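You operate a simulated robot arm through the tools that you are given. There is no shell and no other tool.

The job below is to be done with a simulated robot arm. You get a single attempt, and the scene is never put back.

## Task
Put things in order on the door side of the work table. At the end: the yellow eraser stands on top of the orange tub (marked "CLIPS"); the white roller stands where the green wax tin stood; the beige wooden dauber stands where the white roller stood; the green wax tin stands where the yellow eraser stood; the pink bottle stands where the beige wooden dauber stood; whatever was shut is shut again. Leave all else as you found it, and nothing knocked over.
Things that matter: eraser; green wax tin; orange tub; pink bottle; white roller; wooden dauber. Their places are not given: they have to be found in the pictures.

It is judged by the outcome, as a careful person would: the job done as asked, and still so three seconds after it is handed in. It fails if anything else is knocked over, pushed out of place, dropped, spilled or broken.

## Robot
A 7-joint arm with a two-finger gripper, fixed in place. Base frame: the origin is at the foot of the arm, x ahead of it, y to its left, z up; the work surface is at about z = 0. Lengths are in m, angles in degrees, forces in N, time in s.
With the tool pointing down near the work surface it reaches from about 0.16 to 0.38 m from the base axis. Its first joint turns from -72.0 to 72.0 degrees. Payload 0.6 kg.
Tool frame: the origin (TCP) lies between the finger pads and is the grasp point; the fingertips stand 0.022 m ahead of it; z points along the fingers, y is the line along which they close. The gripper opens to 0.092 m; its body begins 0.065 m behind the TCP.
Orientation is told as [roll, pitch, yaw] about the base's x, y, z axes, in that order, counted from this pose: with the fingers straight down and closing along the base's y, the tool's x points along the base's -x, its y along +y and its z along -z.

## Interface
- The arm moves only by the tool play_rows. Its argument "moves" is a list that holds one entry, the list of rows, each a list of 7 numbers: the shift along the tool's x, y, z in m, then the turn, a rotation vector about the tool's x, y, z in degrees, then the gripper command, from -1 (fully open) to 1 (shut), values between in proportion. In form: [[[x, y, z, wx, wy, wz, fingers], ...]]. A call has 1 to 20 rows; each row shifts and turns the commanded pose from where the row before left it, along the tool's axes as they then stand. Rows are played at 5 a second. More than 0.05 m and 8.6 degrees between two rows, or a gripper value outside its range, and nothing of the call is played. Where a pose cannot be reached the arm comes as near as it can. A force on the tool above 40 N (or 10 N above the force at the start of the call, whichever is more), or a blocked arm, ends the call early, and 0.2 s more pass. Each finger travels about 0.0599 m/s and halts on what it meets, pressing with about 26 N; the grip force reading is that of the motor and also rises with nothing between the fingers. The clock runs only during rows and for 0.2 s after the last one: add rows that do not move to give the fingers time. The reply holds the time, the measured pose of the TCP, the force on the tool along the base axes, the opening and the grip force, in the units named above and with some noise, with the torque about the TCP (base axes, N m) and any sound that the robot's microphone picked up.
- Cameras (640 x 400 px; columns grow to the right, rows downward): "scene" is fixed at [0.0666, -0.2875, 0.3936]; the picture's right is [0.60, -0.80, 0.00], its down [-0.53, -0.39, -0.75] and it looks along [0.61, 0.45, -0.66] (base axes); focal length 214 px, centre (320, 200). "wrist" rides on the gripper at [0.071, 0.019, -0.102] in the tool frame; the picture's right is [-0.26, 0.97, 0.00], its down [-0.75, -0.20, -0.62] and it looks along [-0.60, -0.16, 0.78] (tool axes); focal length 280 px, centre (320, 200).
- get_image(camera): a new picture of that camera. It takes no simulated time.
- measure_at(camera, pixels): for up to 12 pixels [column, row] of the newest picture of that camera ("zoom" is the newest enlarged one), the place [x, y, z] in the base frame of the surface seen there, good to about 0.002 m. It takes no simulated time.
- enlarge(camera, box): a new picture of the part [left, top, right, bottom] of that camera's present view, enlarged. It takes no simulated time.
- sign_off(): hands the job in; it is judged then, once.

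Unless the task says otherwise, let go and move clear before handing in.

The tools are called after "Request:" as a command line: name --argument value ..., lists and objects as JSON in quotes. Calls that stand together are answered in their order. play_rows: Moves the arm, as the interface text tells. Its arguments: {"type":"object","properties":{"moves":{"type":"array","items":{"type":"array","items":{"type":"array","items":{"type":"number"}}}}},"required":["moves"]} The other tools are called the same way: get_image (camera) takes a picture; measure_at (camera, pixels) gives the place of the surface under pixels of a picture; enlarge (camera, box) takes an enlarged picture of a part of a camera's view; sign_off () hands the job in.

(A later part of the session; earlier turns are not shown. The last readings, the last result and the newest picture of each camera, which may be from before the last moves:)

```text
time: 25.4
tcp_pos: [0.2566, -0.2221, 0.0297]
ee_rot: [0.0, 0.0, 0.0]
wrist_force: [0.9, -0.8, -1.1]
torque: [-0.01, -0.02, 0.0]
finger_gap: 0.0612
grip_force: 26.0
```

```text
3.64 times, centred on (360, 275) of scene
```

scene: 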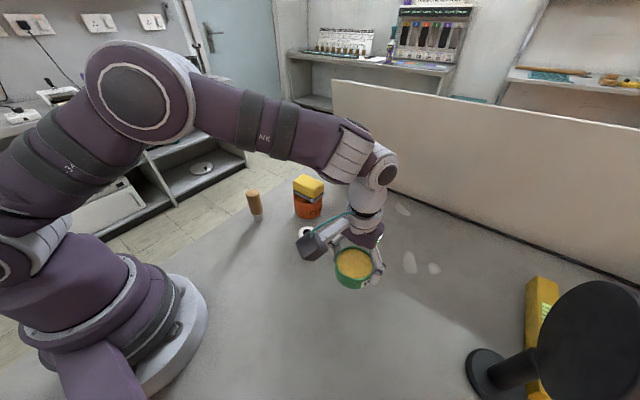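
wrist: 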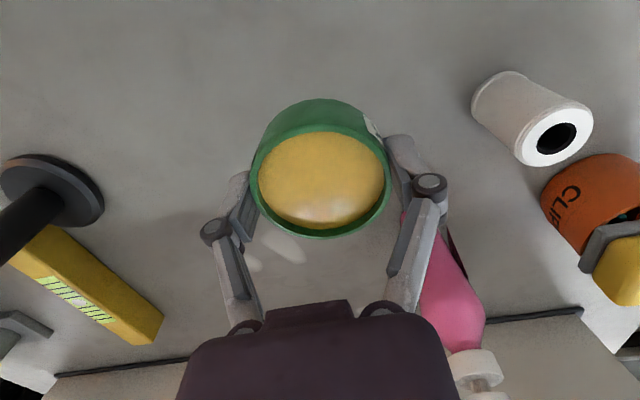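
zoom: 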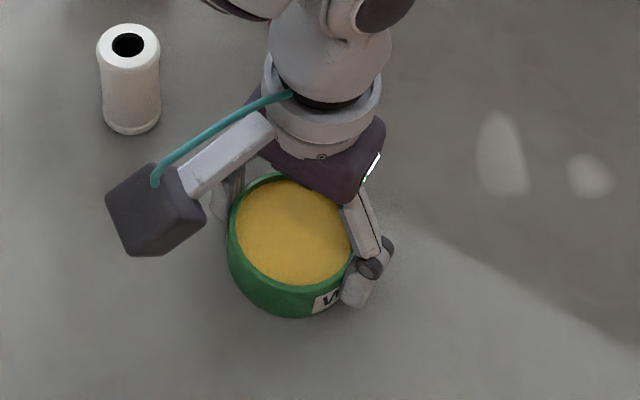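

No contact yet. I'll measure the tin rim now to check its position before setting it down.

Request:
get_image --camera "scene"

Request:
get_image --camera "wrist"

Request:
measure_at --camera "wrist" --pixels '[[252, 178], [388, 172], [318, 131], [320, 234], [270, 147], [365, 141], [275, 222], [370, 215], [318, 100], [318, 180]]'

```text
taken
```

scene: 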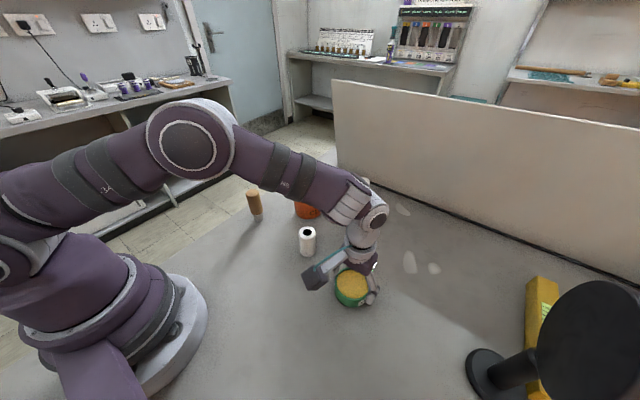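

```text
taken
```

wrist: 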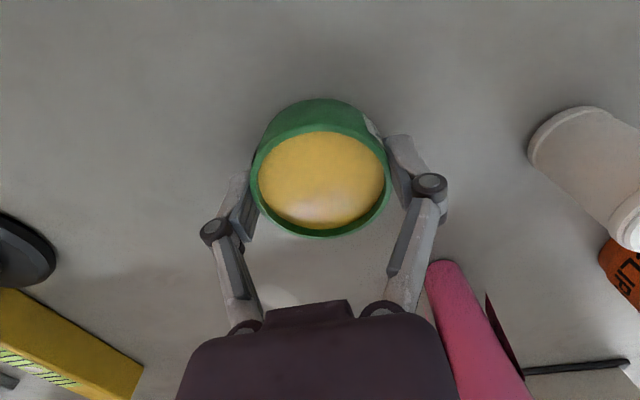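

```text
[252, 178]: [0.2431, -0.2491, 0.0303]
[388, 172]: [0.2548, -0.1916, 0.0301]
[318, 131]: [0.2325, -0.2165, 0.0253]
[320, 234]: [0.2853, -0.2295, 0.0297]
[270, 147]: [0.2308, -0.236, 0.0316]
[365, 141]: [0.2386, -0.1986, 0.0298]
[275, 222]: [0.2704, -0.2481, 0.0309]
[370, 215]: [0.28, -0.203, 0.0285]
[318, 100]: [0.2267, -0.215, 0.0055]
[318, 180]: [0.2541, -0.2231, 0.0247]
```

The tin centre fits to about (0.2565,−0.2218), 2 mm past the target. I'll shift +2 mm in y and lower to contact.

Request:
play_rows --moves '[[[0.0005, 0.002, 0, 0, 0, 0, 1], [0, 0, 0.001, 0, 0, 0, 1], [0, 0, 0, 0, 0, 0, 1]]]'

Request:
play_rows --moves '[[[0, 0, 0.001, 0, 0, 0, 1], [0, 0, 0, 0, 0, 0, 1]]]'

```text
time: 26.2
tcp_pos: [0.2552, -0.2186, 0.0278]
ee_rot: [-0.1, 0.0, 0.0]
wrist_force: [-0.1, 0.1, 1.0]
torque: [0.06, -0.05, 0.02]
finger_gap: 0.0613
grip_force: 26.1
```

```text
time: 26.8
tcp_pos: [0.2554, -0.2187, 0.0271]
ee_rot: [0.0, -0.1, 0.0]
wrist_force: [-2.6, 2.2, 15.9]
torque: [0.02, 0.0, -0.02]
finger_gap: 0.0615
grip_force: 26.6
```

The tin is on the table (15.9 N upward). I'll ease off 1 mm, open, and check.

Request:
play_rows --moves '[[[0, 0, -0.001, 0, 0, 0, 1], [0, 0, 0, 0, 0, 0, -0.5], [0, 0, 0, 0, 0, 0, -0.8], [0, 0, 0, 0, 0, 0, -1], [0, 0, 0, 0, 0, 0, -1]]]'

Request:
get_image --camera "wrist"

```text
time: 28.0
tcp_pos: [0.2551, -0.2192, 0.0294]
ee_rot: [0.0, 0.1, 0.0]
wrist_force: [0.1, 0.6, -0.2]
torque: [-0.01, 0.02, -0.01]
finger_gap: 0.092
grip_force: 0.0
```

```text
taken
```

wrist: 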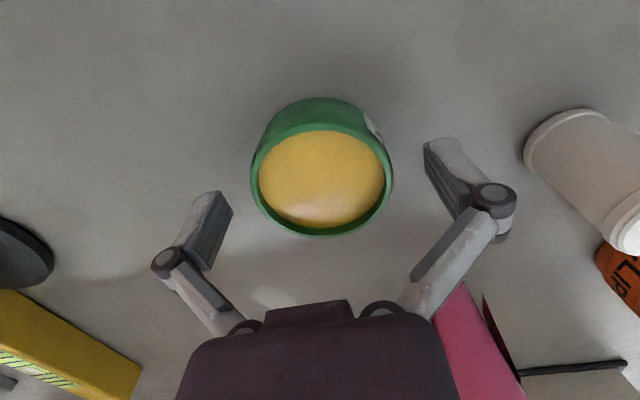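

The tin stands free at its new place. I'll rise and go above the roller at about (0.278,−0.0975).

Request:
play_rows --moves '[[[0, 0, -0.015, 0, 0, 0, -1], [0, 0, -0.03, 0, 0, 0, -1], [0, 0, -0.03, 0, 0, 0, -1], [0, 0, -0.03, 0, 0, 0, -1], [0, 0, -0.015, 0, 0, 0, -1], [-0.005, 0.025, 0, 0, 0, 0, -1], [-0.005, 0.025, 0, 0, 0, 0, -1], [-0.005, 0.025, 0, 0, 0, 0, -1], [-0.005, 0.025, 0, 0, 0, 0, -1], [-0.003, 0.021, 0, 0, 0, 0, -1], [0, 0, 0, 0, 0, 0, -1]]]'

Request:
get_image --camera "wrist"

Request:
get_image --camera "scene"

```text
time: 30.4
tcp_pos: [0.2798, -0.0984, 0.1486]
ee_rot: [0.1, 0.0, 0.0]
wrist_force: [0.4, -0.2, 0.6]
torque: [0.02, -0.01, 0.01]
finger_gap: 0.0919
grip_force: 0.1
```

```text
taken
```

wrist: 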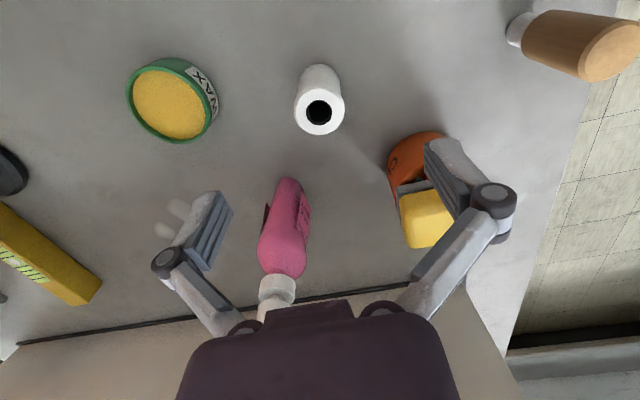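

```text
taken
```

scene: 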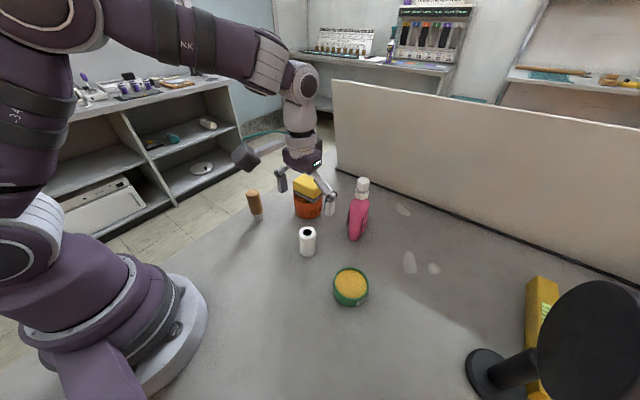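

The roller's top ring is at (319,113) in the wrist view. I'll measure the ring to fix its centre.

Request:
measure_at --camera "wrist" --pixels '[[297, 112], [341, 112], [319, 95], [319, 132], [303, 100], [335, 100], [303, 126], [335, 126], [300, 85], [338, 80], [319, 66], [319, 75]]'

Request:
enlarge --camera "wrist" --box '[270, 50, 370, 150]'

Request:
measure_at --camera "scene" --pixels '[[335, 285], [368, 285], [351, 270], [350, 300], [350, 283], [338, 276], [364, 276], [340, 296], [361, 296]]'

```text
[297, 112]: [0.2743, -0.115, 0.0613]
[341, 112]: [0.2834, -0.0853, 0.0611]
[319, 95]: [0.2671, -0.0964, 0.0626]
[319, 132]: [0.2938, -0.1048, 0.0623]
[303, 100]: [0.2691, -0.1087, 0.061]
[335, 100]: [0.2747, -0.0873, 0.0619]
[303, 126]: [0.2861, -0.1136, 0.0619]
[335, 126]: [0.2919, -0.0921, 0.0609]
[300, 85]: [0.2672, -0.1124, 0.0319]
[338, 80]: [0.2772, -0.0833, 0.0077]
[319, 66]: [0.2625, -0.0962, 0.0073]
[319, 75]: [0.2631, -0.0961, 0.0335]
```

```text
4.00 times, centred on (320, 100) of wrist
```

zoom: 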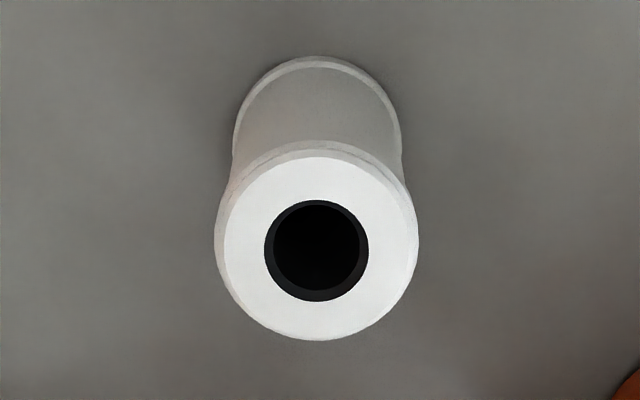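

```text
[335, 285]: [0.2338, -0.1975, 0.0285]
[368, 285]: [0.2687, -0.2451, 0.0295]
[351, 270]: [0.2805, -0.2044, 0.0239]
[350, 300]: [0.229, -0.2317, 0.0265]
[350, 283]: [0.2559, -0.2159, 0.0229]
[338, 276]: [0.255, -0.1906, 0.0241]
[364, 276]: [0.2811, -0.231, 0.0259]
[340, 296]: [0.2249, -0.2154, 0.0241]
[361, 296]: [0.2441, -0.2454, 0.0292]
```

The roller is centred at about (0.280,−0.100) with a diameter of about 0.033. I'll go down to z ≈ 0.036 and grip it.

Request:
play_rows --moves '[[[0, -0.0015, 0.025, 0, 0, 0, -1], [0, 0, 0.025, 0, 0, 0, -1], [0, 0, 0.025, 0, 0, 0, -1], [0, 0, 0.02, 0, 0, 0, -1], [0, 0, 0.0125, 0, 0, 0, -1], [0, 0, 0.005, 0, 0, 0, -1], [0, 0, 0, 0, 0, 0, -1]]]'

Request:
get_image --camera "wrist"

Request:
get_image --camera "scene"

```text
time: 32.0
tcp_pos: [0.2782, -0.1013, 0.0361]
ee_rot: [-0.1, 0.0, -0.1]
wrist_force: [-0.2, 0.3, 0.2]
torque: [0.01, -0.02, 0.01]
finger_gap: 0.092
grip_force: 0.0
```

```text
taken
```

wrist: 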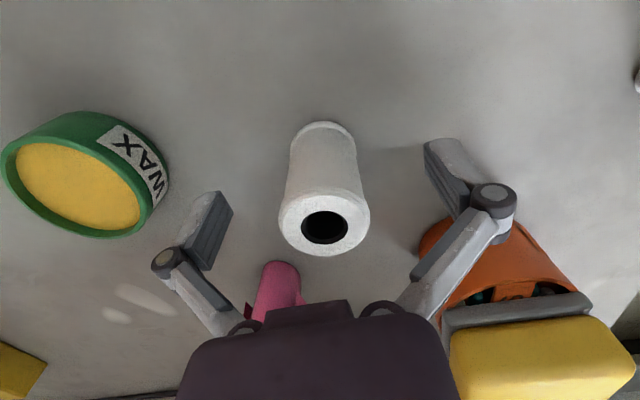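

```text
taken
```

scene: 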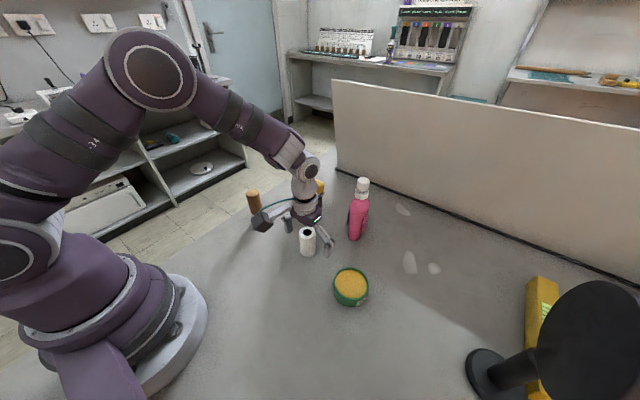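

The roller stands centred between the open fingers at (325,190), with clear space all round. I'll close on it.

Request:
play_rows --moves '[[[0, 0, 0, 0, 0, 0, 0], [0, 0, 0, 0, 0, 0, 0.3], [0, 0, 0, 0, 0, 0, 1], [0, 0, 0, 0, 0, 0, 1], [0, 0, 0, 0, 0, 0, 1]]]'

Request:
get_image --camera "wrist"

```text
time: 33.2
tcp_pos: [0.2771, -0.0999, 0.0376]
ee_rot: [0.0, 0.0, 0.0]
wrist_force: [0.5, 1.8, 3.5]
torque: [0.06, 0.05, -0.02]
finger_gap: 0.0324
grip_force: 26.2
```

```text
taken
```

wrist: 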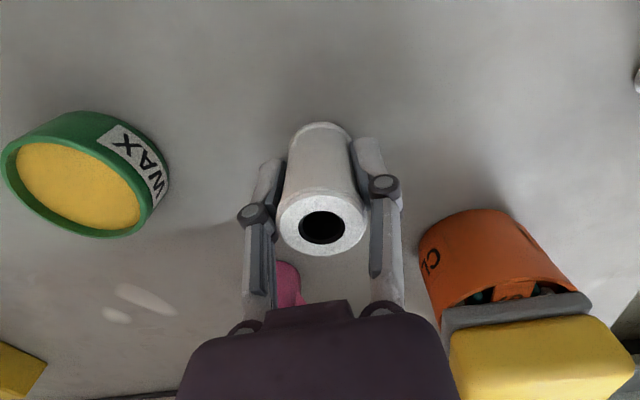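

The roller is gripped at 0.0324 m. I'll lift it and carry it to the tin's old place (0.1177,−0.1997).

Request:
play_rows --moves '[[[0, 0, -0.01, 0, 0, 0, 1], [0, 0, -0.02, 0, 0, 0, 1], [0, 0, -0.025, 0, 0, 0, 1], [0, 0, -0.015, 0, 0, 0, 1], [0.015, -0.009, 0, 0, 0, 0, 1], [0.023, -0.0145, 0, 0, 0, 0, 1], [0.023, -0.0145, 0, 0, 0, 0, 1], [0.023, -0.0145, 0, 0, 0, 0, 1], [0.023, -0.0145, 0, 0, 0, 0, 1], [0.023, -0.0145, 0, 0, 0, 0, 1], [0.02, -0.0125, 0, 0, 0, 0, 1], [0.0125, -0.0055, 0, 0, 0, 0, 1], [0, 0, 0, 0, 0, 0, 1]]]'

Request:
get_image --camera "wrist"

Request:
get_image --camera "scene"

```text
time: 36.0
tcp_pos: [0.1157, -0.1991, 0.1069]
ee_rot: [0.0, 0.0, 0.1]
wrist_force: [0.8, -0.1, -0.3]
torque: [-0.01, -0.03, 0.01]
finger_gap: 0.0322
grip_force: 26.0
```

```text
taken
```

wrist: 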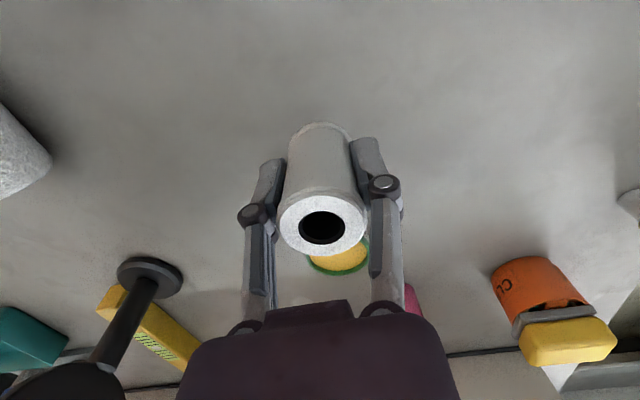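

```text
taken
```

scene: 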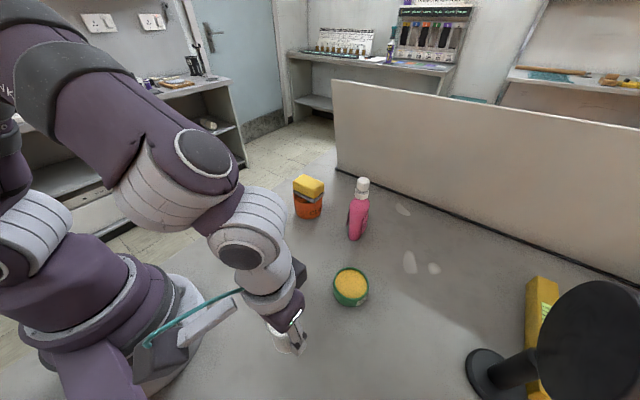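

The roller hangs upright in the gripper. I'll measure its top ring to see its offset from the target.

Request:
measure_at --camera "wrist" --pixels '[[281, 226], [364, 226], [322, 198], [322, 252], [292, 207], [353, 207], [294, 244], [352, 244], [322, 130], [322, 124]]'

```text
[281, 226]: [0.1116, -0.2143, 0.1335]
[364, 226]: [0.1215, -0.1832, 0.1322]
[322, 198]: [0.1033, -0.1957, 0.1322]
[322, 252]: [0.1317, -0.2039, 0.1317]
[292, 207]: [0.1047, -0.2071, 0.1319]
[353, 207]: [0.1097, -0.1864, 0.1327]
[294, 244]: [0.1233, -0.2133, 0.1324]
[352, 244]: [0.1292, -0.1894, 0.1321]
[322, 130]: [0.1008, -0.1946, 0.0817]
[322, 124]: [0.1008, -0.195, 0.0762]
```

The roller centre is at (0.117,−0.199), within a millimetre of the target. I'll lower it to just above the table and then feel for contact.

Request:
play_rows --moves '[[[-0.0005, 0, 0.015, 0, 0, 0, 1], [0, 0, 0.02, 0, 0, 0, 1], [0, 0, 0.015, 0, 0, 0, 1], [0, 0, 0.01, 0, 0, 0, 1], [0, 0, 0.006, 0, 0, 0, 1], [0, 0, 0.002, 0, 0, 0, 1], [0, 0, 0, 0, 0, 0, 1]]]'

Request:
play_rows --moves '[[[0, 0, 0.001, 0, 0, 0, 1], [0, 0, 0, 0, 0, 0, 1]]]'

```text
time: 37.6
tcp_pos: [0.1173, -0.1995, 0.0387]
ee_rot: [-0.1, 0.0, 0.0]
wrist_force: [-0.3, 0.9, 0.7]
torque: [0.01, 0.0, -0.05]
finger_gap: 0.0323
grip_force: 26.1
```

```text
time: 38.2
tcp_pos: [0.1161, -0.2007, 0.038]
ee_rot: [0.0, 0.0, 0.1]
wrist_force: [-0.2, -0.2, 0.1]
torque: [0.02, -0.02, -0.01]
finger_gap: 0.0324
grip_force: 26.3
```

No contact yet (0.1 N). I'll take another millimetre at a time.

Request:
play_rows --moves '[[[0, 0, 0.001, 0, 0, 0, 1], [0, 0, 0, 0, 0, 0, 1]]]'

Request:
play_rows --moves '[[[0, 0, 0.0007, 0, 0, 0, 1], [0, 0, 0, 0, 0, 0, 1]]]'

```text
time: 38.8
tcp_pos: [0.1159, -0.1998, 0.0375]
ee_rot: [0.1, 0.0, 0.0]
wrist_force: [-0.4, 1.7, 10.5]
torque: [0.12, 0.02, 0.0]
finger_gap: 0.0322
grip_force: 25.6
```

```text
time: 39.4
tcp_pos: [0.1165, -0.2004, 0.0363]
ee_rot: [-0.1, -0.2, 0.0]
wrist_force: [1.2, -0.7, 19.7]
torque: [0.02, -0.11, -0.02]
finger_gap: 0.0323
grip_force: 26.2
```

The roller is on the table (19.7 N). I'll ease off about 1.2 mm and open.

Request:
play_rows --moves '[[[0, 0, -0.0012, 0, 0, 0, 1], [0, 0, 0, 0, 0, 0, 0.2], [0, 0, 0, 0, 0, 0, -0.2], [0, 0, 0, 0, 0, 0, -0.6], [0, 0, 0, 0, 0, 0, -1], [0, 0, 0, 0, 0, 0, -1]]]'

Request:
get_image --camera "wrist"

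```text
time: 40.8
tcp_pos: [0.1164, -0.1998, 0.0377]
ee_rot: [-0.1, -0.1, -0.1]
wrist_force: [1.1, 0.0, 0.6]
torque: [0.0, 0.01, 0.0]
finger_gap: 0.092
grip_force: 0.1
```

```text
taken
```

wrist: 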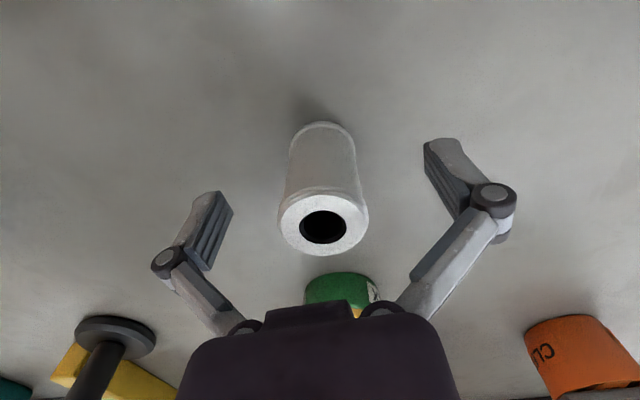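

The roller stands free at (325,200). I'll rise and travel to above the dauber at about (0.278,0.058).

Request:
play_rows --moves '[[[0, 0, -0.02, 0, 0, 0, -1], [0, 0, -0.03, 0, 0, 0, -1], [0, 0, -0.03, 0, 0, 0, -1], [0, 0, -0.03, 0, 0, 0, -1], [-0.016, 0.026, -0.005, 0, 0, 0, -1], [-0.016, 0.026, 0, 0, 0, 0, -1], [-0.016, 0.026, 0, 0, 0, 0, -1], [-0.016, 0.026, 0, 0, 0, 0, -1], [-0.016, 0.026, 0, 0, 0, 0, -1], [-0.016, 0.026, 0, 0, 0, 0, -1], [-0.016, 0.026, 0, 0, 0, 0, -1], [-0.016, 0.026, 0, 0, 0, 0, -1], [-0.016, 0.026, 0, 0, 0, 0, -1], [-0.016, 0.024, 0, 0, 0, 0, -1], [0, 0, 0, 0, 0, 0, -1]]]'

Request:
get_image --camera "wrist"

Request:
get_image --camera "scene"

```text
time: 44.0
tcp_pos: [0.2785, 0.0583, 0.1521]
ee_rot: [-0.1, 0.1, 0.0]
wrist_force: [0.3, 0.3, -0.8]
torque: [0.0, 0.01, -0.03]
finger_gap: 0.092
grip_force: 0.0
```

```text
taken
```

wrist: 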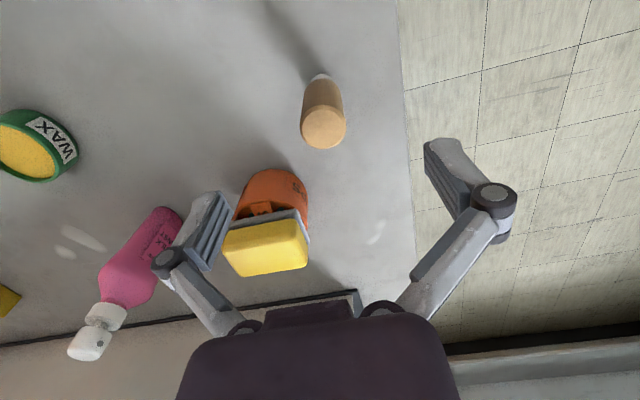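

```text
taken
```

scene: 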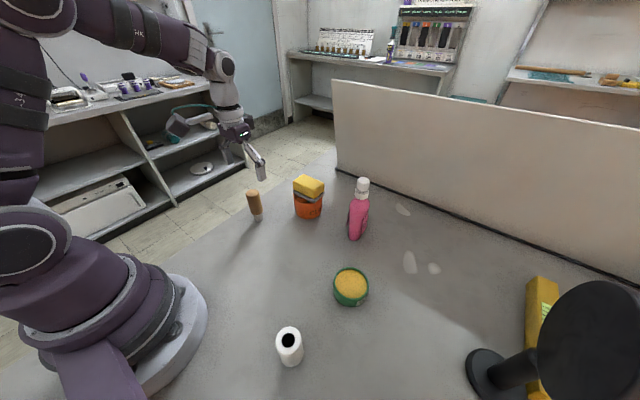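

The dauber top is at (323,128) in the wrist view, close under the TCP. I'll measure its top circle and its foot.

Request:
measure_at --camera "wrist" --pixels '[[303, 127], [343, 127], [323, 112], [323, 145], [309, 116], [337, 116], [310, 140], [337, 140], [321, 76], [312, 79], [330, 79], [322, 90]]'

Request:
enlarge --camera "wrist" --box '[270, 60, 370, 160]'

Request:
measure_at --camera "scene" --pixels '[[255, 219], [260, 219], [256, 221], [256, 213], [254, 190], [250, 194], [258, 194], [254, 197], [289, 348], [278, 340], [301, 340], [290, 366]]'

Request:
enlarge --camera "scene" --box '[230, 175, 280, 235]'

```text
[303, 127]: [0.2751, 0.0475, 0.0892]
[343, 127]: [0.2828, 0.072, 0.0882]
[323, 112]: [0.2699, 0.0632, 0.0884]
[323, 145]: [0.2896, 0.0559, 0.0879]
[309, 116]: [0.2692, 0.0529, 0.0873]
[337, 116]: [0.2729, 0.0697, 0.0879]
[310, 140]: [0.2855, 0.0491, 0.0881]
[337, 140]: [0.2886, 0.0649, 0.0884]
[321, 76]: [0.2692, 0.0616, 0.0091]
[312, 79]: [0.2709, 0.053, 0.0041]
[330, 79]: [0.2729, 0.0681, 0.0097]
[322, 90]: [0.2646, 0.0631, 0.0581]
```

```text
4.00 times, centred on (320, 110) of wrist
```

zoom: 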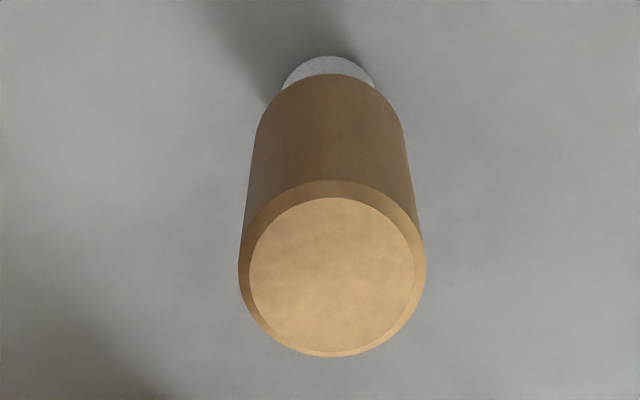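

```text
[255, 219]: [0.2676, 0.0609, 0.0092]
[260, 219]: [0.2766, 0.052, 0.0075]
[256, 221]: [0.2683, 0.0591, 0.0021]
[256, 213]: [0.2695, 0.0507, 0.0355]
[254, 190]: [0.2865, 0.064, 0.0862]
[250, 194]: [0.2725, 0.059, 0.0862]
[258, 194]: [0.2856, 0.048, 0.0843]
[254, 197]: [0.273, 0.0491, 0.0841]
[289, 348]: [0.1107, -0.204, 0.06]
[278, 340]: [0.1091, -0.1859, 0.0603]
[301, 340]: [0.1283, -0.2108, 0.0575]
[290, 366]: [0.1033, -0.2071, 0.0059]
```

```text
6.67 times, centred on (255, 205) of scene
```

zoom: 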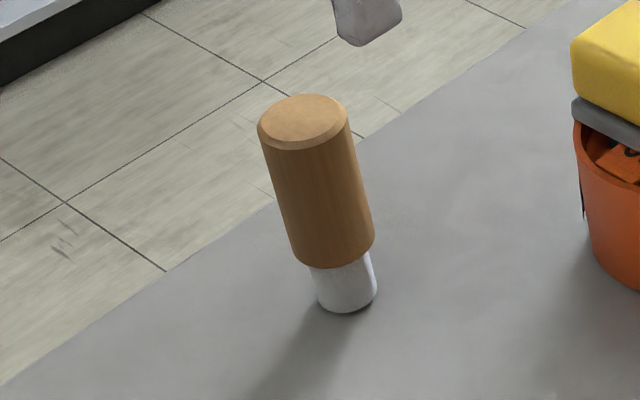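

The dauber is centred at (0.279,0.0593), 0.027 across and 0.088 tall. I'll go down to z ≈ 0.058 to grip the wooden part.

Request:
play_rows --moves '[[[-0.0005, 0.001, 0.02, 0, 0, 0, -1], [0, 0, 0.025, 0, 0, 0, -1], [0, 0, 0.025, 0, 0, 0, -1], [0, 0, 0.014, 0, 0, 0, -1], [0, 0, 0.01, 0, 0, 0, -1], [0, 0, 0, 0, 0, 0, -1]]]'

Request:
get_image --camera "wrist"

Request:
enlarge --camera "scene" --box '[210, 150, 340, 240]'

```text
time: 45.4
tcp_pos: [0.2779, 0.0599, 0.0575]
ee_rot: [0.0, 0.1, 0.0]
wrist_force: [0.8, 0.2, 0.5]
torque: [0.0, 0.03, 0.03]
finger_gap: 0.0919
grip_force: 0.1
```

```text
taken
```

wrist: 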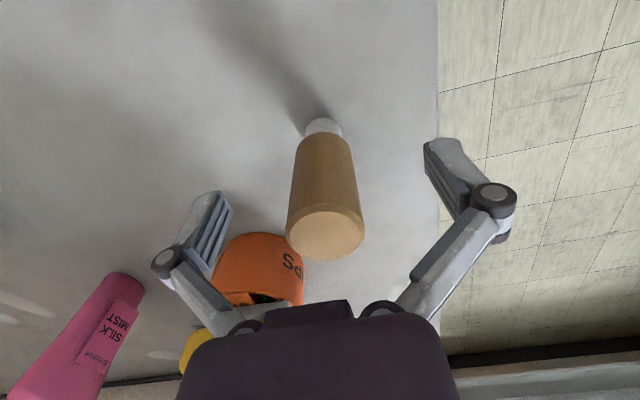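

```text
4.44 times, centred on (275, 195) of scene
```

zoom: 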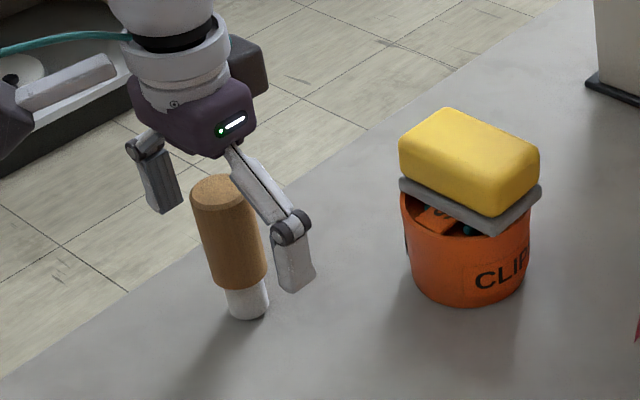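

The dauber appears about 2 mm to the +y side (column 325 against 320). Since it is top-heavy, I'll shift +2 mm before closing slowly.

Request:
play_rows --moves '[[[0, 0.002, 0, 0, 0, 0, -0.5], [0, 0, 0, 0, 0, 0, 0], [0, 0, 0, 0, 0, 0, 0.2], [0, 0, 0, 0, 0, 0, 0.3]]]'

Request:
get_image --camera "wrist"

```text
time: 46.4
tcp_pos: [0.278, 0.0607, 0.0577]
ee_rot: [-0.1, 0.0, -0.1]
wrist_force: [-0.1, -1.0, 0.2]
torque: [0.02, -0.04, 0.02]
finger_gap: 0.0321
grip_force: 0.0
```

```text
taken
```

wrist: 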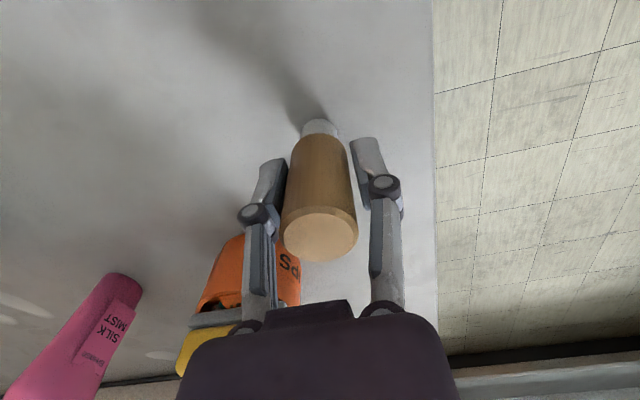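

The dauber sits upright between the fingers with about 2 mm to spare per side. I'll close fully.

Request:
play_rows --moves '[[[0, 0, 0, 0, 0, 0, 0.4], [0, 0, 0, 0, 0, 0, 0.6], [0, 0, 0, 0, 0, 0, 1], [0, 0, 0, 0, 0, 0, 1]]]'

Request:
get_image --camera "wrist"

```text
time: 47.4
tcp_pos: [0.2784, 0.0606, 0.058]
ee_rot: [0.0, 0.0, 0.1]
wrist_force: [0.2, -0.4, 3.0]
torque: [-0.03, 0.02, 0.0]
finger_gap: 0.0281
grip_force: 25.9
```

```text
taken
```

wrist: 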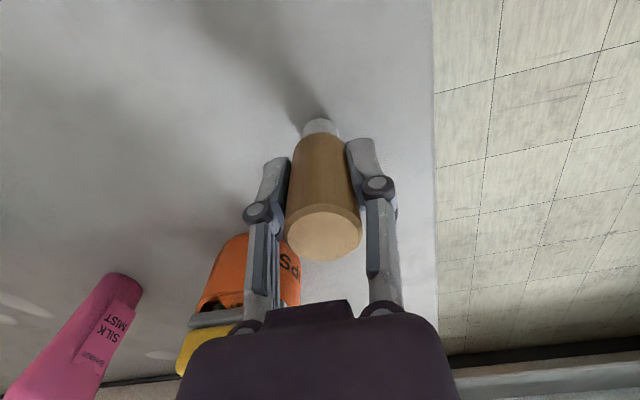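

The dauber is gripped at 0.0281 m. I'll lift and carry it along −y to the roller's old place (0.280,−0.100).

Request:
play_rows --moves '[[[0, 0, -0.01, 0, 0, 0, 1], [0, 0, -0.02, 0, 0, 0, 1], [0, 0, -0.025, 0, 0, 0, 1], [0, 0, -0.01, 0, 0, 0, 1], [0, -0.015, 0, 0, 0, 0, 1], [0, -0.025, 0, 0, 0, 0, 1], [0, -0.025, 0, 0, 0, 0, 1], [0, -0.025, 0, 0, 0, 0, 1], [0, -0.025, 0, 0, 0, 0, 1], [0, -0.025, 0, 0, 0, 0, 1], [0, -0.015, 0, 0, 0, 0, 1], [0, -0.005, 0, 0, 0, 0, 1], [0, 0, 0, 0, 0, 0, 1]]]'

Request:
get_image --camera "wrist"

Request:
get_image --camera "scene"

Request:
measure_at --camera "wrist" --pixels '[[288, 235], [358, 235], [323, 212], [323, 256], [300, 218], [346, 218], [300, 250], [346, 250], [321, 125], [321, 122]]'

```text
time: 50.2
tcp_pos: [0.2768, -0.0984, 0.1212]
ee_rot: [0.0, 0.0, 0.0]
wrist_force: [0.4, 0.2, -0.6]
torque: [0.02, 0.0, 0.0]
finger_gap: 0.028
grip_force: 25.5
```

```text
taken
```

wrist: 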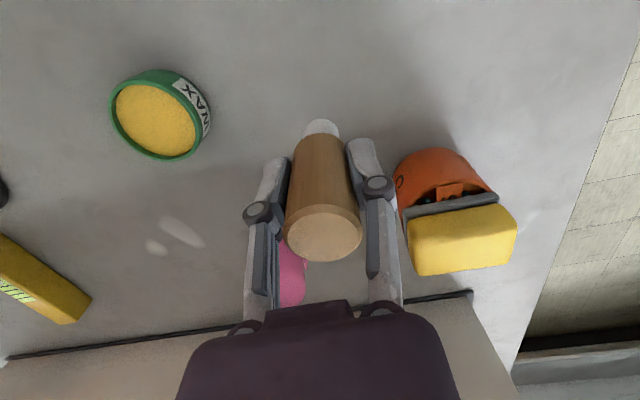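

```text
taken
```

scene: 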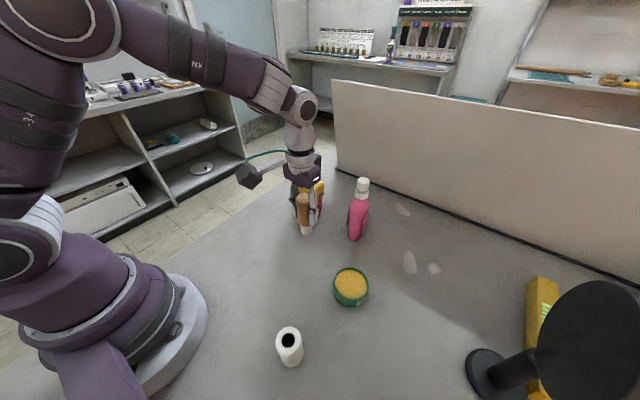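

```text
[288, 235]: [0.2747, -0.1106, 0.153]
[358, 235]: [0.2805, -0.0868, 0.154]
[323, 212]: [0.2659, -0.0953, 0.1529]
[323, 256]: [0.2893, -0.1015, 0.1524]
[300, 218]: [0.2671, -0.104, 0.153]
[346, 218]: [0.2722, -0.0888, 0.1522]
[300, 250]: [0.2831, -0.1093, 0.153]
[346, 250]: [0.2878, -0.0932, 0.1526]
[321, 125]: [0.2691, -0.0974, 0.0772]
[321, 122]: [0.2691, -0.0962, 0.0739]
```

The dauber axis is at (0.2776,−0.0987) and the target is (0.280,−0.1003). I'll correct by 2.4 mm and 1.6 mm and lower.

Request:
play_rows --moves '[[[-0.0024, -0.0016, 0.01, 0, 0, 0, 1], [0, 0, 0.02, 0, 0, 0, 1], [0, 0, 0.015, 0, 0, 0, 1], [0, 0, 0.01, 0, 0, 0, 1], [0, 0, 0.006, 0, 0, 0, 1], [0, 0, 0.002, 0, 0, 0, 1], [0, 0, 0, 0, 0, 0, 1]]]'

Request:
play_rows --moves '[[[0, 0, 0.001, 0, 0, 0, 1], [0, 0, 0, 0, 0, 0, 1]]]'

```text
time: 51.8
tcp_pos: [0.2788, -0.101, 0.0603]
ee_rot: [0.0, 0.1, 0.1]
wrist_force: [-0.1, -0.4, -0.6]
torque: [0.02, -0.01, -0.04]
finger_gap: 0.028
grip_force: 25.7
```

```text
time: 52.4
tcp_pos: [0.2798, -0.1012, 0.0593]
ee_rot: [0.0, -0.1, 0.0]
wrist_force: [-0.3, -1.0, -1.1]
torque: [0.0, 0.0, 0.01]
finger_gap: 0.0277
grip_force: 26.1
```

Still free of contact at −1.1 N. I'll keep feeling down in millimetre steps.

Request:
play_rows --moves '[[[0, 0, 0.001, 0, 0, 0, 1], [0, 0, 0, 0, 0, 0, 1]]]'

Request:
play_rows --moves '[[[0, 0, 0.0007, 0, 0, 0, 1], [0, 0, 0, 0, 0, 0, 1]]]'

```text
time: 53.0
tcp_pos: [0.2785, -0.1006, 0.0585]
ee_rot: [0.0, -0.1, 0.1]
wrist_force: [0.1, 0.2, -0.5]
torque: [0.01, 0.0, 0.03]
finger_gap: 0.0278
grip_force: 25.6
```

```text
time: 53.6
tcp_pos: [0.2786, -0.1006, 0.0577]
ee_rot: [-0.1, 0.0, 0.0]
wrist_force: [-2.5, -1.3, 15.1]
torque: [-0.07, 0.13, 0.02]
finger_gap: 0.0279
grip_force: 26.7
```

Contact came at 15 N. I'll ease up 0.6 mm, open slowly, and check that it stands upright.

Request:
play_rows --moves '[[[0, 0, -0.0006, 0, 0, 0, 1], [0, 0, 0, 0, 0, 0, 0.3], [0, 0, 0, 0, 0, 0, 0.2], [0, 0, 0, 0, 0, 0, 0], [0, 0, 0, 0, 0, 0, -0.5], [0, 0, 0, 0, 0, 0, -1], [0, 0, 0, 0, 0, 0, -1]]]'

Request:
get_image --camera "wrist"

```text
time: 55.2
tcp_pos: [0.2786, -0.0998, 0.0586]
ee_rot: [0.1, 0.0, -0.1]
wrist_force: [-0.1, 0.6, 0.9]
torque: [0.02, -0.03, -0.01]
finger_gap: 0.0919
grip_force: 0.0
```

```text
taken
```

wrist: 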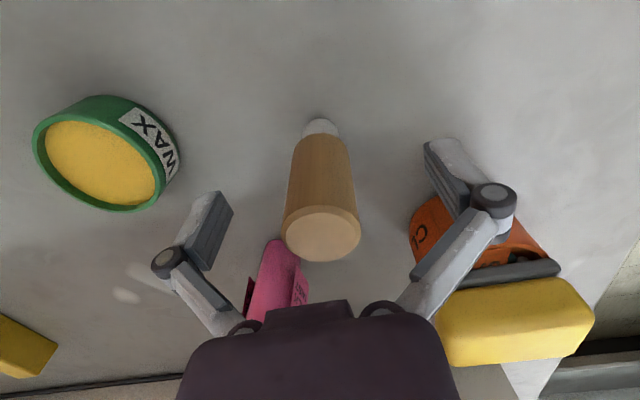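

The dauber stands upright at its new place. I'll rise straight up, check the whole layout, and study the bottle before planning its tilted grasp (it sits at r ≈ 0.40, beyond straight-down reach).

Request:
play_rows --moves '[[[0, 0, -0.02, 0, 0, 0, -1], [0, 0, -0.03, 0, 0, 0, -1], [0, 0, -0.03, 0, 0, 0, -1], [0.01, 0.01, -0.03, 0, 0, 0, -1], [0.02, 0.02, -0.015, 0, 0, 0, -1], [0.02, 0.02, 0, 0, 0, 0, -1], [0, 0, 0, 0, 0, 0, -1]]]'

Request:
get_image --camera "wrist"

Request:
get_image --camera "scene"

Request:
enlarge --camera "scene" --box '[260, 165, 400, 265]'

```text
time: 56.8
tcp_pos: [0.2283, -0.0513, 0.1843]
ee_rot: [-0.1, -0.1, -0.1]
wrist_force: [1.0, 0.5, 0.1]
torque: [0.03, -0.01, -0.01]
finger_gap: 0.0922
grip_force: 0.1
```

```text
taken
```

wrist: 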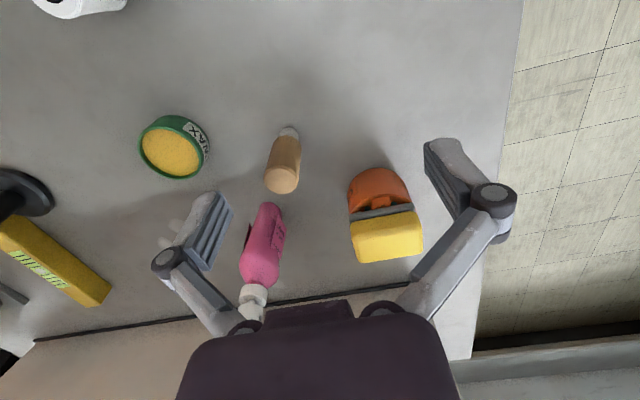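

```text
taken
```

scene: 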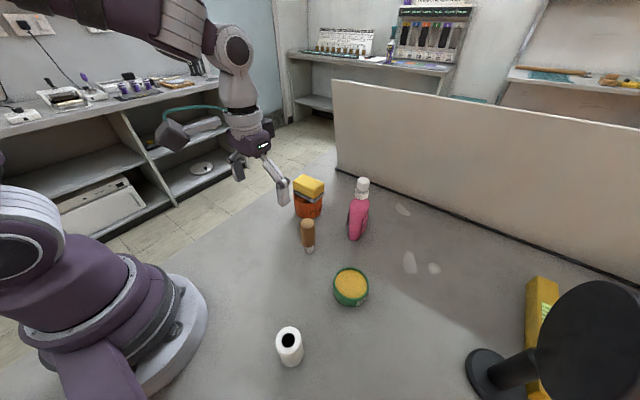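

```text
4.00 times, centred on (330, 215) of scene
```

zoom: 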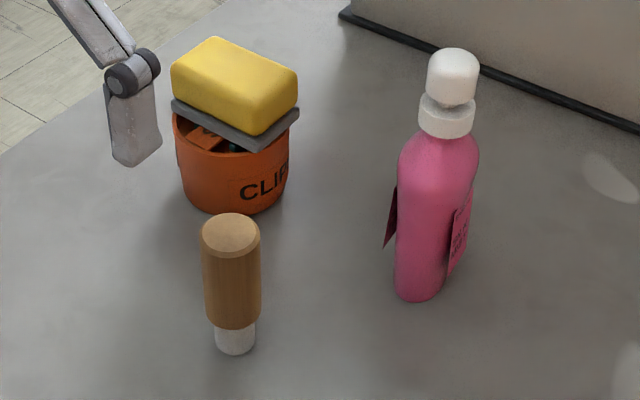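

All four placed items look right in the scene view. I'll measure the bottle's cap, collar and shoulder now from both cameras.

Request:
measure_at --camera "scene" --pixels '[[363, 178.5], [357.5, 184], [368, 184], [363, 183], [362, 193], [356, 193], [367, 193], [360, 205], [351.5, 205], [368, 205], [360, 220], [354, 237]]'

Request:
enlarge --camera "wrist" --box '[220, 190, 310, 330]'

Request:
measure_at --camera "wrist" --pixels '[[240, 291], [267, 291], [253, 288], [253, 298], [243, 265], [279, 265], [261, 265], [265, 235], [268, 205], [262, 280], [250, 310], [245, 240]]'

```text
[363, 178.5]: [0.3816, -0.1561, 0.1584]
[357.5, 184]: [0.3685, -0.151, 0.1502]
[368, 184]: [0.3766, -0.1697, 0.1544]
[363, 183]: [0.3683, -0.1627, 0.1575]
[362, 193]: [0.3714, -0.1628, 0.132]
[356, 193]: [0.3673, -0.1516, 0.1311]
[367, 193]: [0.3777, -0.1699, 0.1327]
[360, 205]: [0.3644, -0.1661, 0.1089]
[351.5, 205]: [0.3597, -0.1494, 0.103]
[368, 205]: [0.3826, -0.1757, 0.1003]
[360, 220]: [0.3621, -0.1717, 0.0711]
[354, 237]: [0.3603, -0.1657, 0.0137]
```

```text
2.86 times, centred on (265, 260) of wrist
```

zoom: 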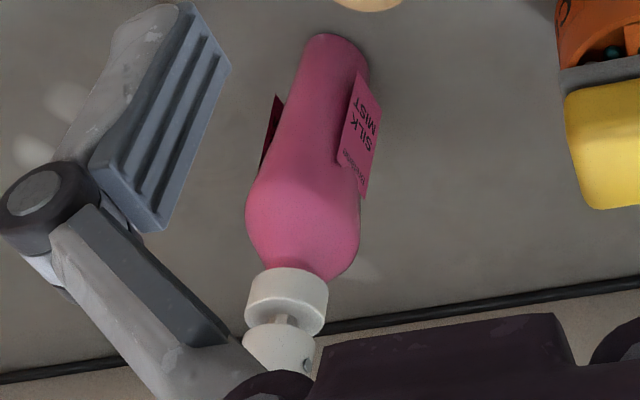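

```text
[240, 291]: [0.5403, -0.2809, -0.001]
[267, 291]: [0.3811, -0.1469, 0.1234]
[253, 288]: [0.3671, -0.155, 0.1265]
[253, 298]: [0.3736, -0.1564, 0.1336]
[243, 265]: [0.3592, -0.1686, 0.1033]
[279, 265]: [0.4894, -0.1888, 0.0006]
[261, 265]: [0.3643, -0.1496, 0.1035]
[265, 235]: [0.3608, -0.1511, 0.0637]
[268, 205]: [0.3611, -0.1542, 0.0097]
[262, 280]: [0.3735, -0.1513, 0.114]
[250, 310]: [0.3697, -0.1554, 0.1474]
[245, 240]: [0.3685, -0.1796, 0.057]
```

The bottle is a pump type: collar at z 0.12–0.137, widest at about 0.038 near z 0.10, axis at about (0.373,−0.160). I'll turn the tool −23° to face it and tilt it 35° outward here, where there is free space.

Request:
play_rows --moves '[[[0, 0, 0, 0, 0, 7.8, -1], [0, 0, 0, 0, 0, 7.7, -1], [0, 0, 0, 0, 0, 7.7, -1], [0, 0, 0, 0, -7, 0, -1], [0, 0, 0, 0, -7, 0, -1], [0, 0, 0, 0, -7, 0, -1], [0, 0, 0, 0, -7, 0, -1], [0, 0, 0, 0, -7, 0, -1], [0, 0, 0, 0, 0, 0, -1]]]'

Request:
get_image --camera "wrist"

Request:
get_image --camera "scene"

```text
time: 58.8
tcp_pos: [0.2299, -0.051, 0.1832]
ee_rot: [0.1, -35.0, -23.3]
wrist_force: [-0.6, 0.1, 0.3]
torque: [-0.02, -0.01, 0.0]
finger_gap: 0.0918
grip_force: 0.0
```

```text
taken
```

wrist: 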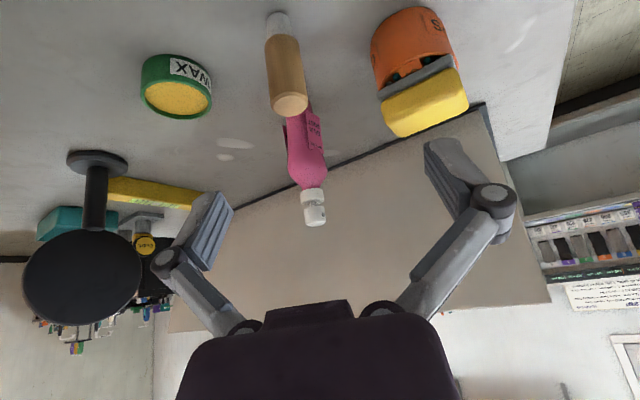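

```text
taken
```

scene: 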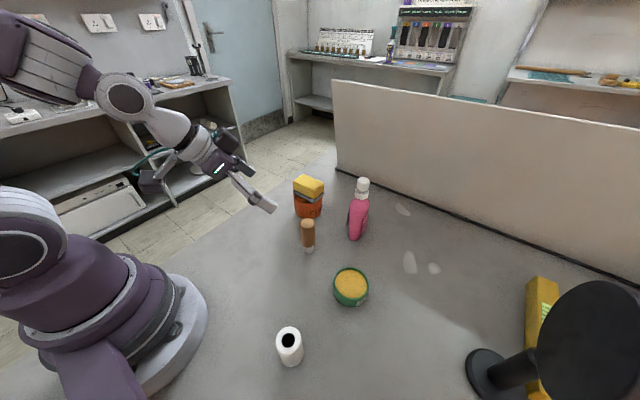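

The tool is tilted (−35°, yaw −23.3°) with the bottle in view at (310,190). I'll move to the pre-approach point about 9 cm back from the bottle along the tool axis.

Request:
play_rows --moves '[[[0, -0.0142, 0, 0, 0, 0, -1], [0, -0.0142, 0, 0, 0, 0, -1], [0, -0.0142, 0, 0, 0, 0, -1], [-0.0175, 0, 0.011, 0, 0, 0, -1], [-0.0175, 0, 0.011, 0, 0, 0, -1], [-0.0175, 0, 0.011, 0, 0, 0, -1], [-0.0175, 0, 0.011, 0, 0, 0, -1], [-0.0175, 0, 0.011, 0, 0, 0, -1], [-0.0175, 0, 0.011, 0, 0, 0, -1], [0, 0, 0, 0, 0, 0, -1]]]'

Request:
get_image --camera "wrist"

Request:
get_image --camera "scene"

```text
time: 61.0
tcp_pos: [0.3302, -0.1392, 0.19]
ee_rot: [-0.1, -35.1, -23.2]
wrist_force: [-0.3, 0.3, 0.1]
torque: [0.0, -0.01, 0.02]
finger_gap: 0.0921
grip_force: 0.0
out of reach, approached as far as the arm can: row 3
```

```text
taken
```

wrist: 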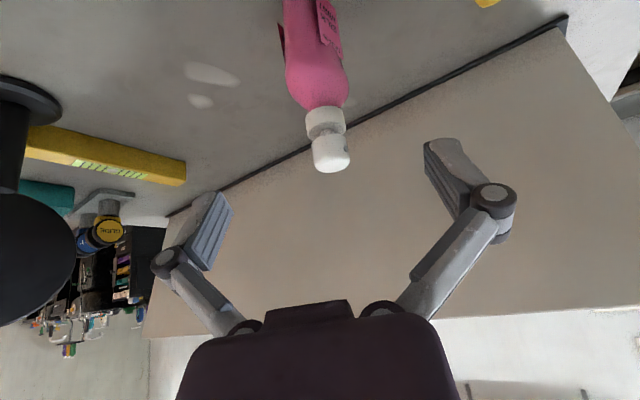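

```text
taken
```

scene: 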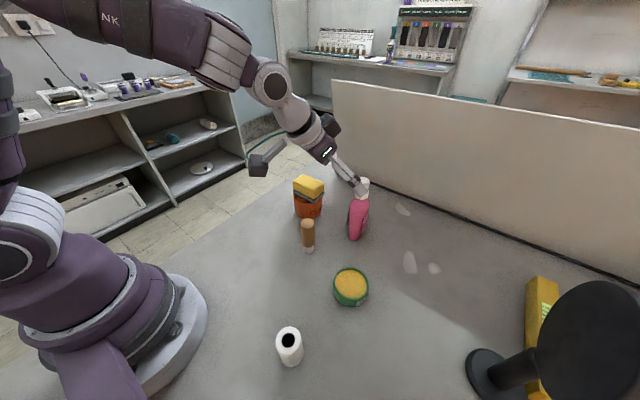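

The pose is (0.330,−0.139,0.190) with the bottle cap at (330,150) in the wrist view. I'll measure the cap, collar and shoulder from here.

Request:
enlarge --camera "wrist" --box '[260, 0, 380, 190]'

Request:
measure_at --camera "wrist" --pixels '[[307, 122], [344, 118], [325, 118], [314, 153], [348, 150], [331, 155], [331, 168], [290, 75], [347, 75], [318, 75], [318, 95], [310, 30]]'

```text
2.11 times, centred on (320, 95) of wrist
```

zoom: 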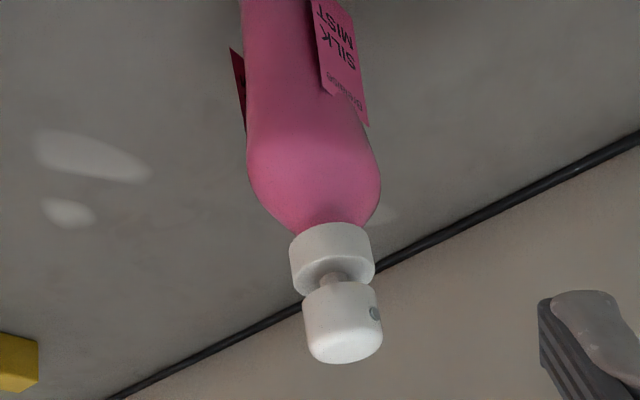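

```text
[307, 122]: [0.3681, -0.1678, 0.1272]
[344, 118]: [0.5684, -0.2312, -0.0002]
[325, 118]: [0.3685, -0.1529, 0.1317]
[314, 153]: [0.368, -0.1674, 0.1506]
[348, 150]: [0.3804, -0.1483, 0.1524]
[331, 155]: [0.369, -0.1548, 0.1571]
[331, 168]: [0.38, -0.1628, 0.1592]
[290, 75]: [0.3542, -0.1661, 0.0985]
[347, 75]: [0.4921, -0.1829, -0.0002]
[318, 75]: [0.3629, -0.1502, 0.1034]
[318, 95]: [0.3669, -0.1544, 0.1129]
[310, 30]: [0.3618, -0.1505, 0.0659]
```

The collar is at z ≈ 0.122–0.137, about 0.027 wide, and the bottle axis is at about (0.3735,−0.1593). Gripping the collar keeps clear of the hanging labels, so I'll advance along the tool axis and stop partway to check.

Request:
play_rows --moves '[[[-0.0116, -0.0016, 0, 0, 0, 0, -1], [0, 0, 0.015, 0, 0, 0, -1], [0, 0, 0.015, 0, 0, 0, -1], [0, 0, 0.01, 0, 0, 0, -1], [0, 0, 0, 0, 0, 0, -1]]]'

Request:
get_image --camera "wrist"

Request:
enlarge --camera "scene" --box '[260, 120, 420, 250]'

```text
time: 62.2
tcp_pos: [0.3589, -0.1529, 0.1625]
ee_rot: [-0.1, -35.0, -23.3]
wrist_force: [-0.1, 0.0, -0.1]
torque: [0.01, 0.02, -0.02]
finger_gap: 0.0924
grip_force: 0.1
```

```text
taken
```

wrist: 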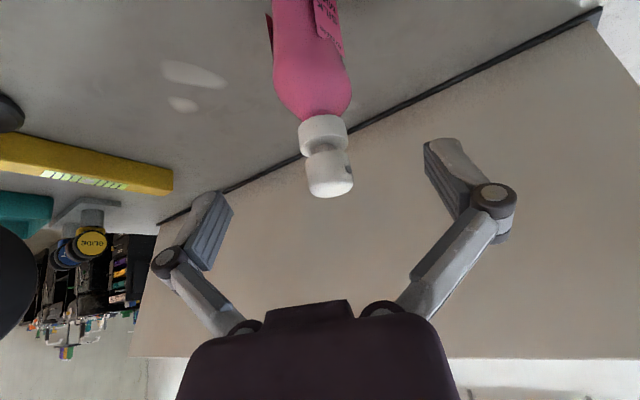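

```text
3.08 times, centred on (340, 185) of scene
```

zoom: 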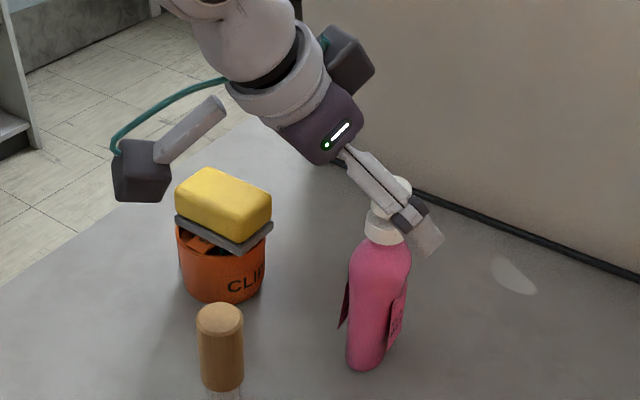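

The bottle head at (328,175) is entering the gap centrally with no contact. I'll advance the last 26 mm.

Request:
play_rows --moves '[[[-0.001, 0, 0.01, 0, 0, 0, -1], [0, 0, 0.01, 0, 0, 0, -1], [0, 0, 0.006, 0, 0, 0, -1], [0, 0, 0, 0, 0, 0, -1]]]'

Request:
get_image --camera "wrist"

Request:
enlarge --camera "scene" --box '[300, 140, 420, 250]'

Request:
measure_at --camera "wrist" --pixels '[[300, 150], [348, 150], [323, 150], [328, 190], [306, 195], [351, 195], [318, 120], [328, 215]]'

```text
time: 63.2
tcp_pos: [0.3733, -0.1604, 0.1441]
ee_rot: [0.0, -35.0, -23.3]
wrist_force: [0.4, -0.5, 0.1]
torque: [0.03, 0.0, -0.01]
finger_gap: 0.0923
grip_force: 0.2
```

```text
taken
```

wrist: 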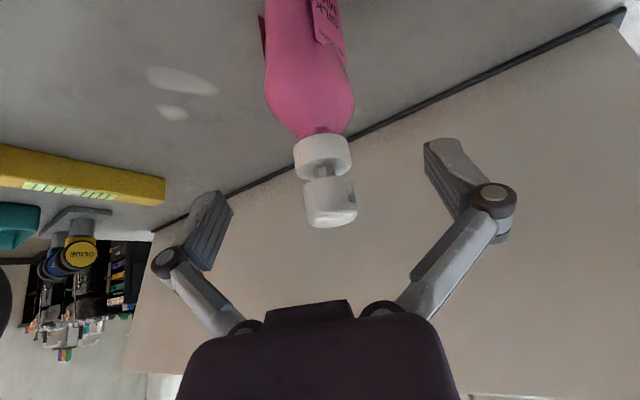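

```text
3.64 times, centred on (360, 195) of scene
```

zoom: 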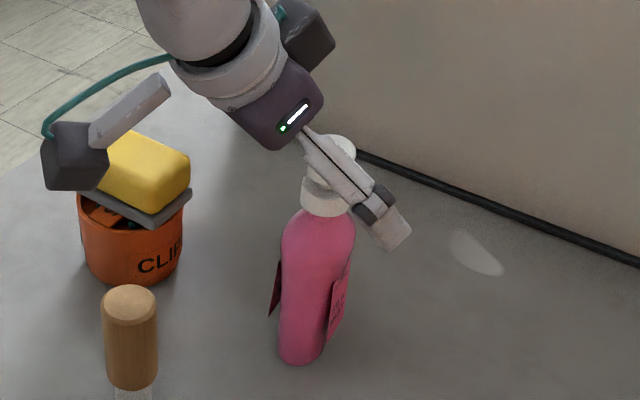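

```text
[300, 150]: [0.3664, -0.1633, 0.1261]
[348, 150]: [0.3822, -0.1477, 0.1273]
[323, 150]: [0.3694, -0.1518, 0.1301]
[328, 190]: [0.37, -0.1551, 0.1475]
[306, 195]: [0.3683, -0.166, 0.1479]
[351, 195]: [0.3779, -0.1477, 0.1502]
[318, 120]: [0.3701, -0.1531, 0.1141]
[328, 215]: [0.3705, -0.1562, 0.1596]
```

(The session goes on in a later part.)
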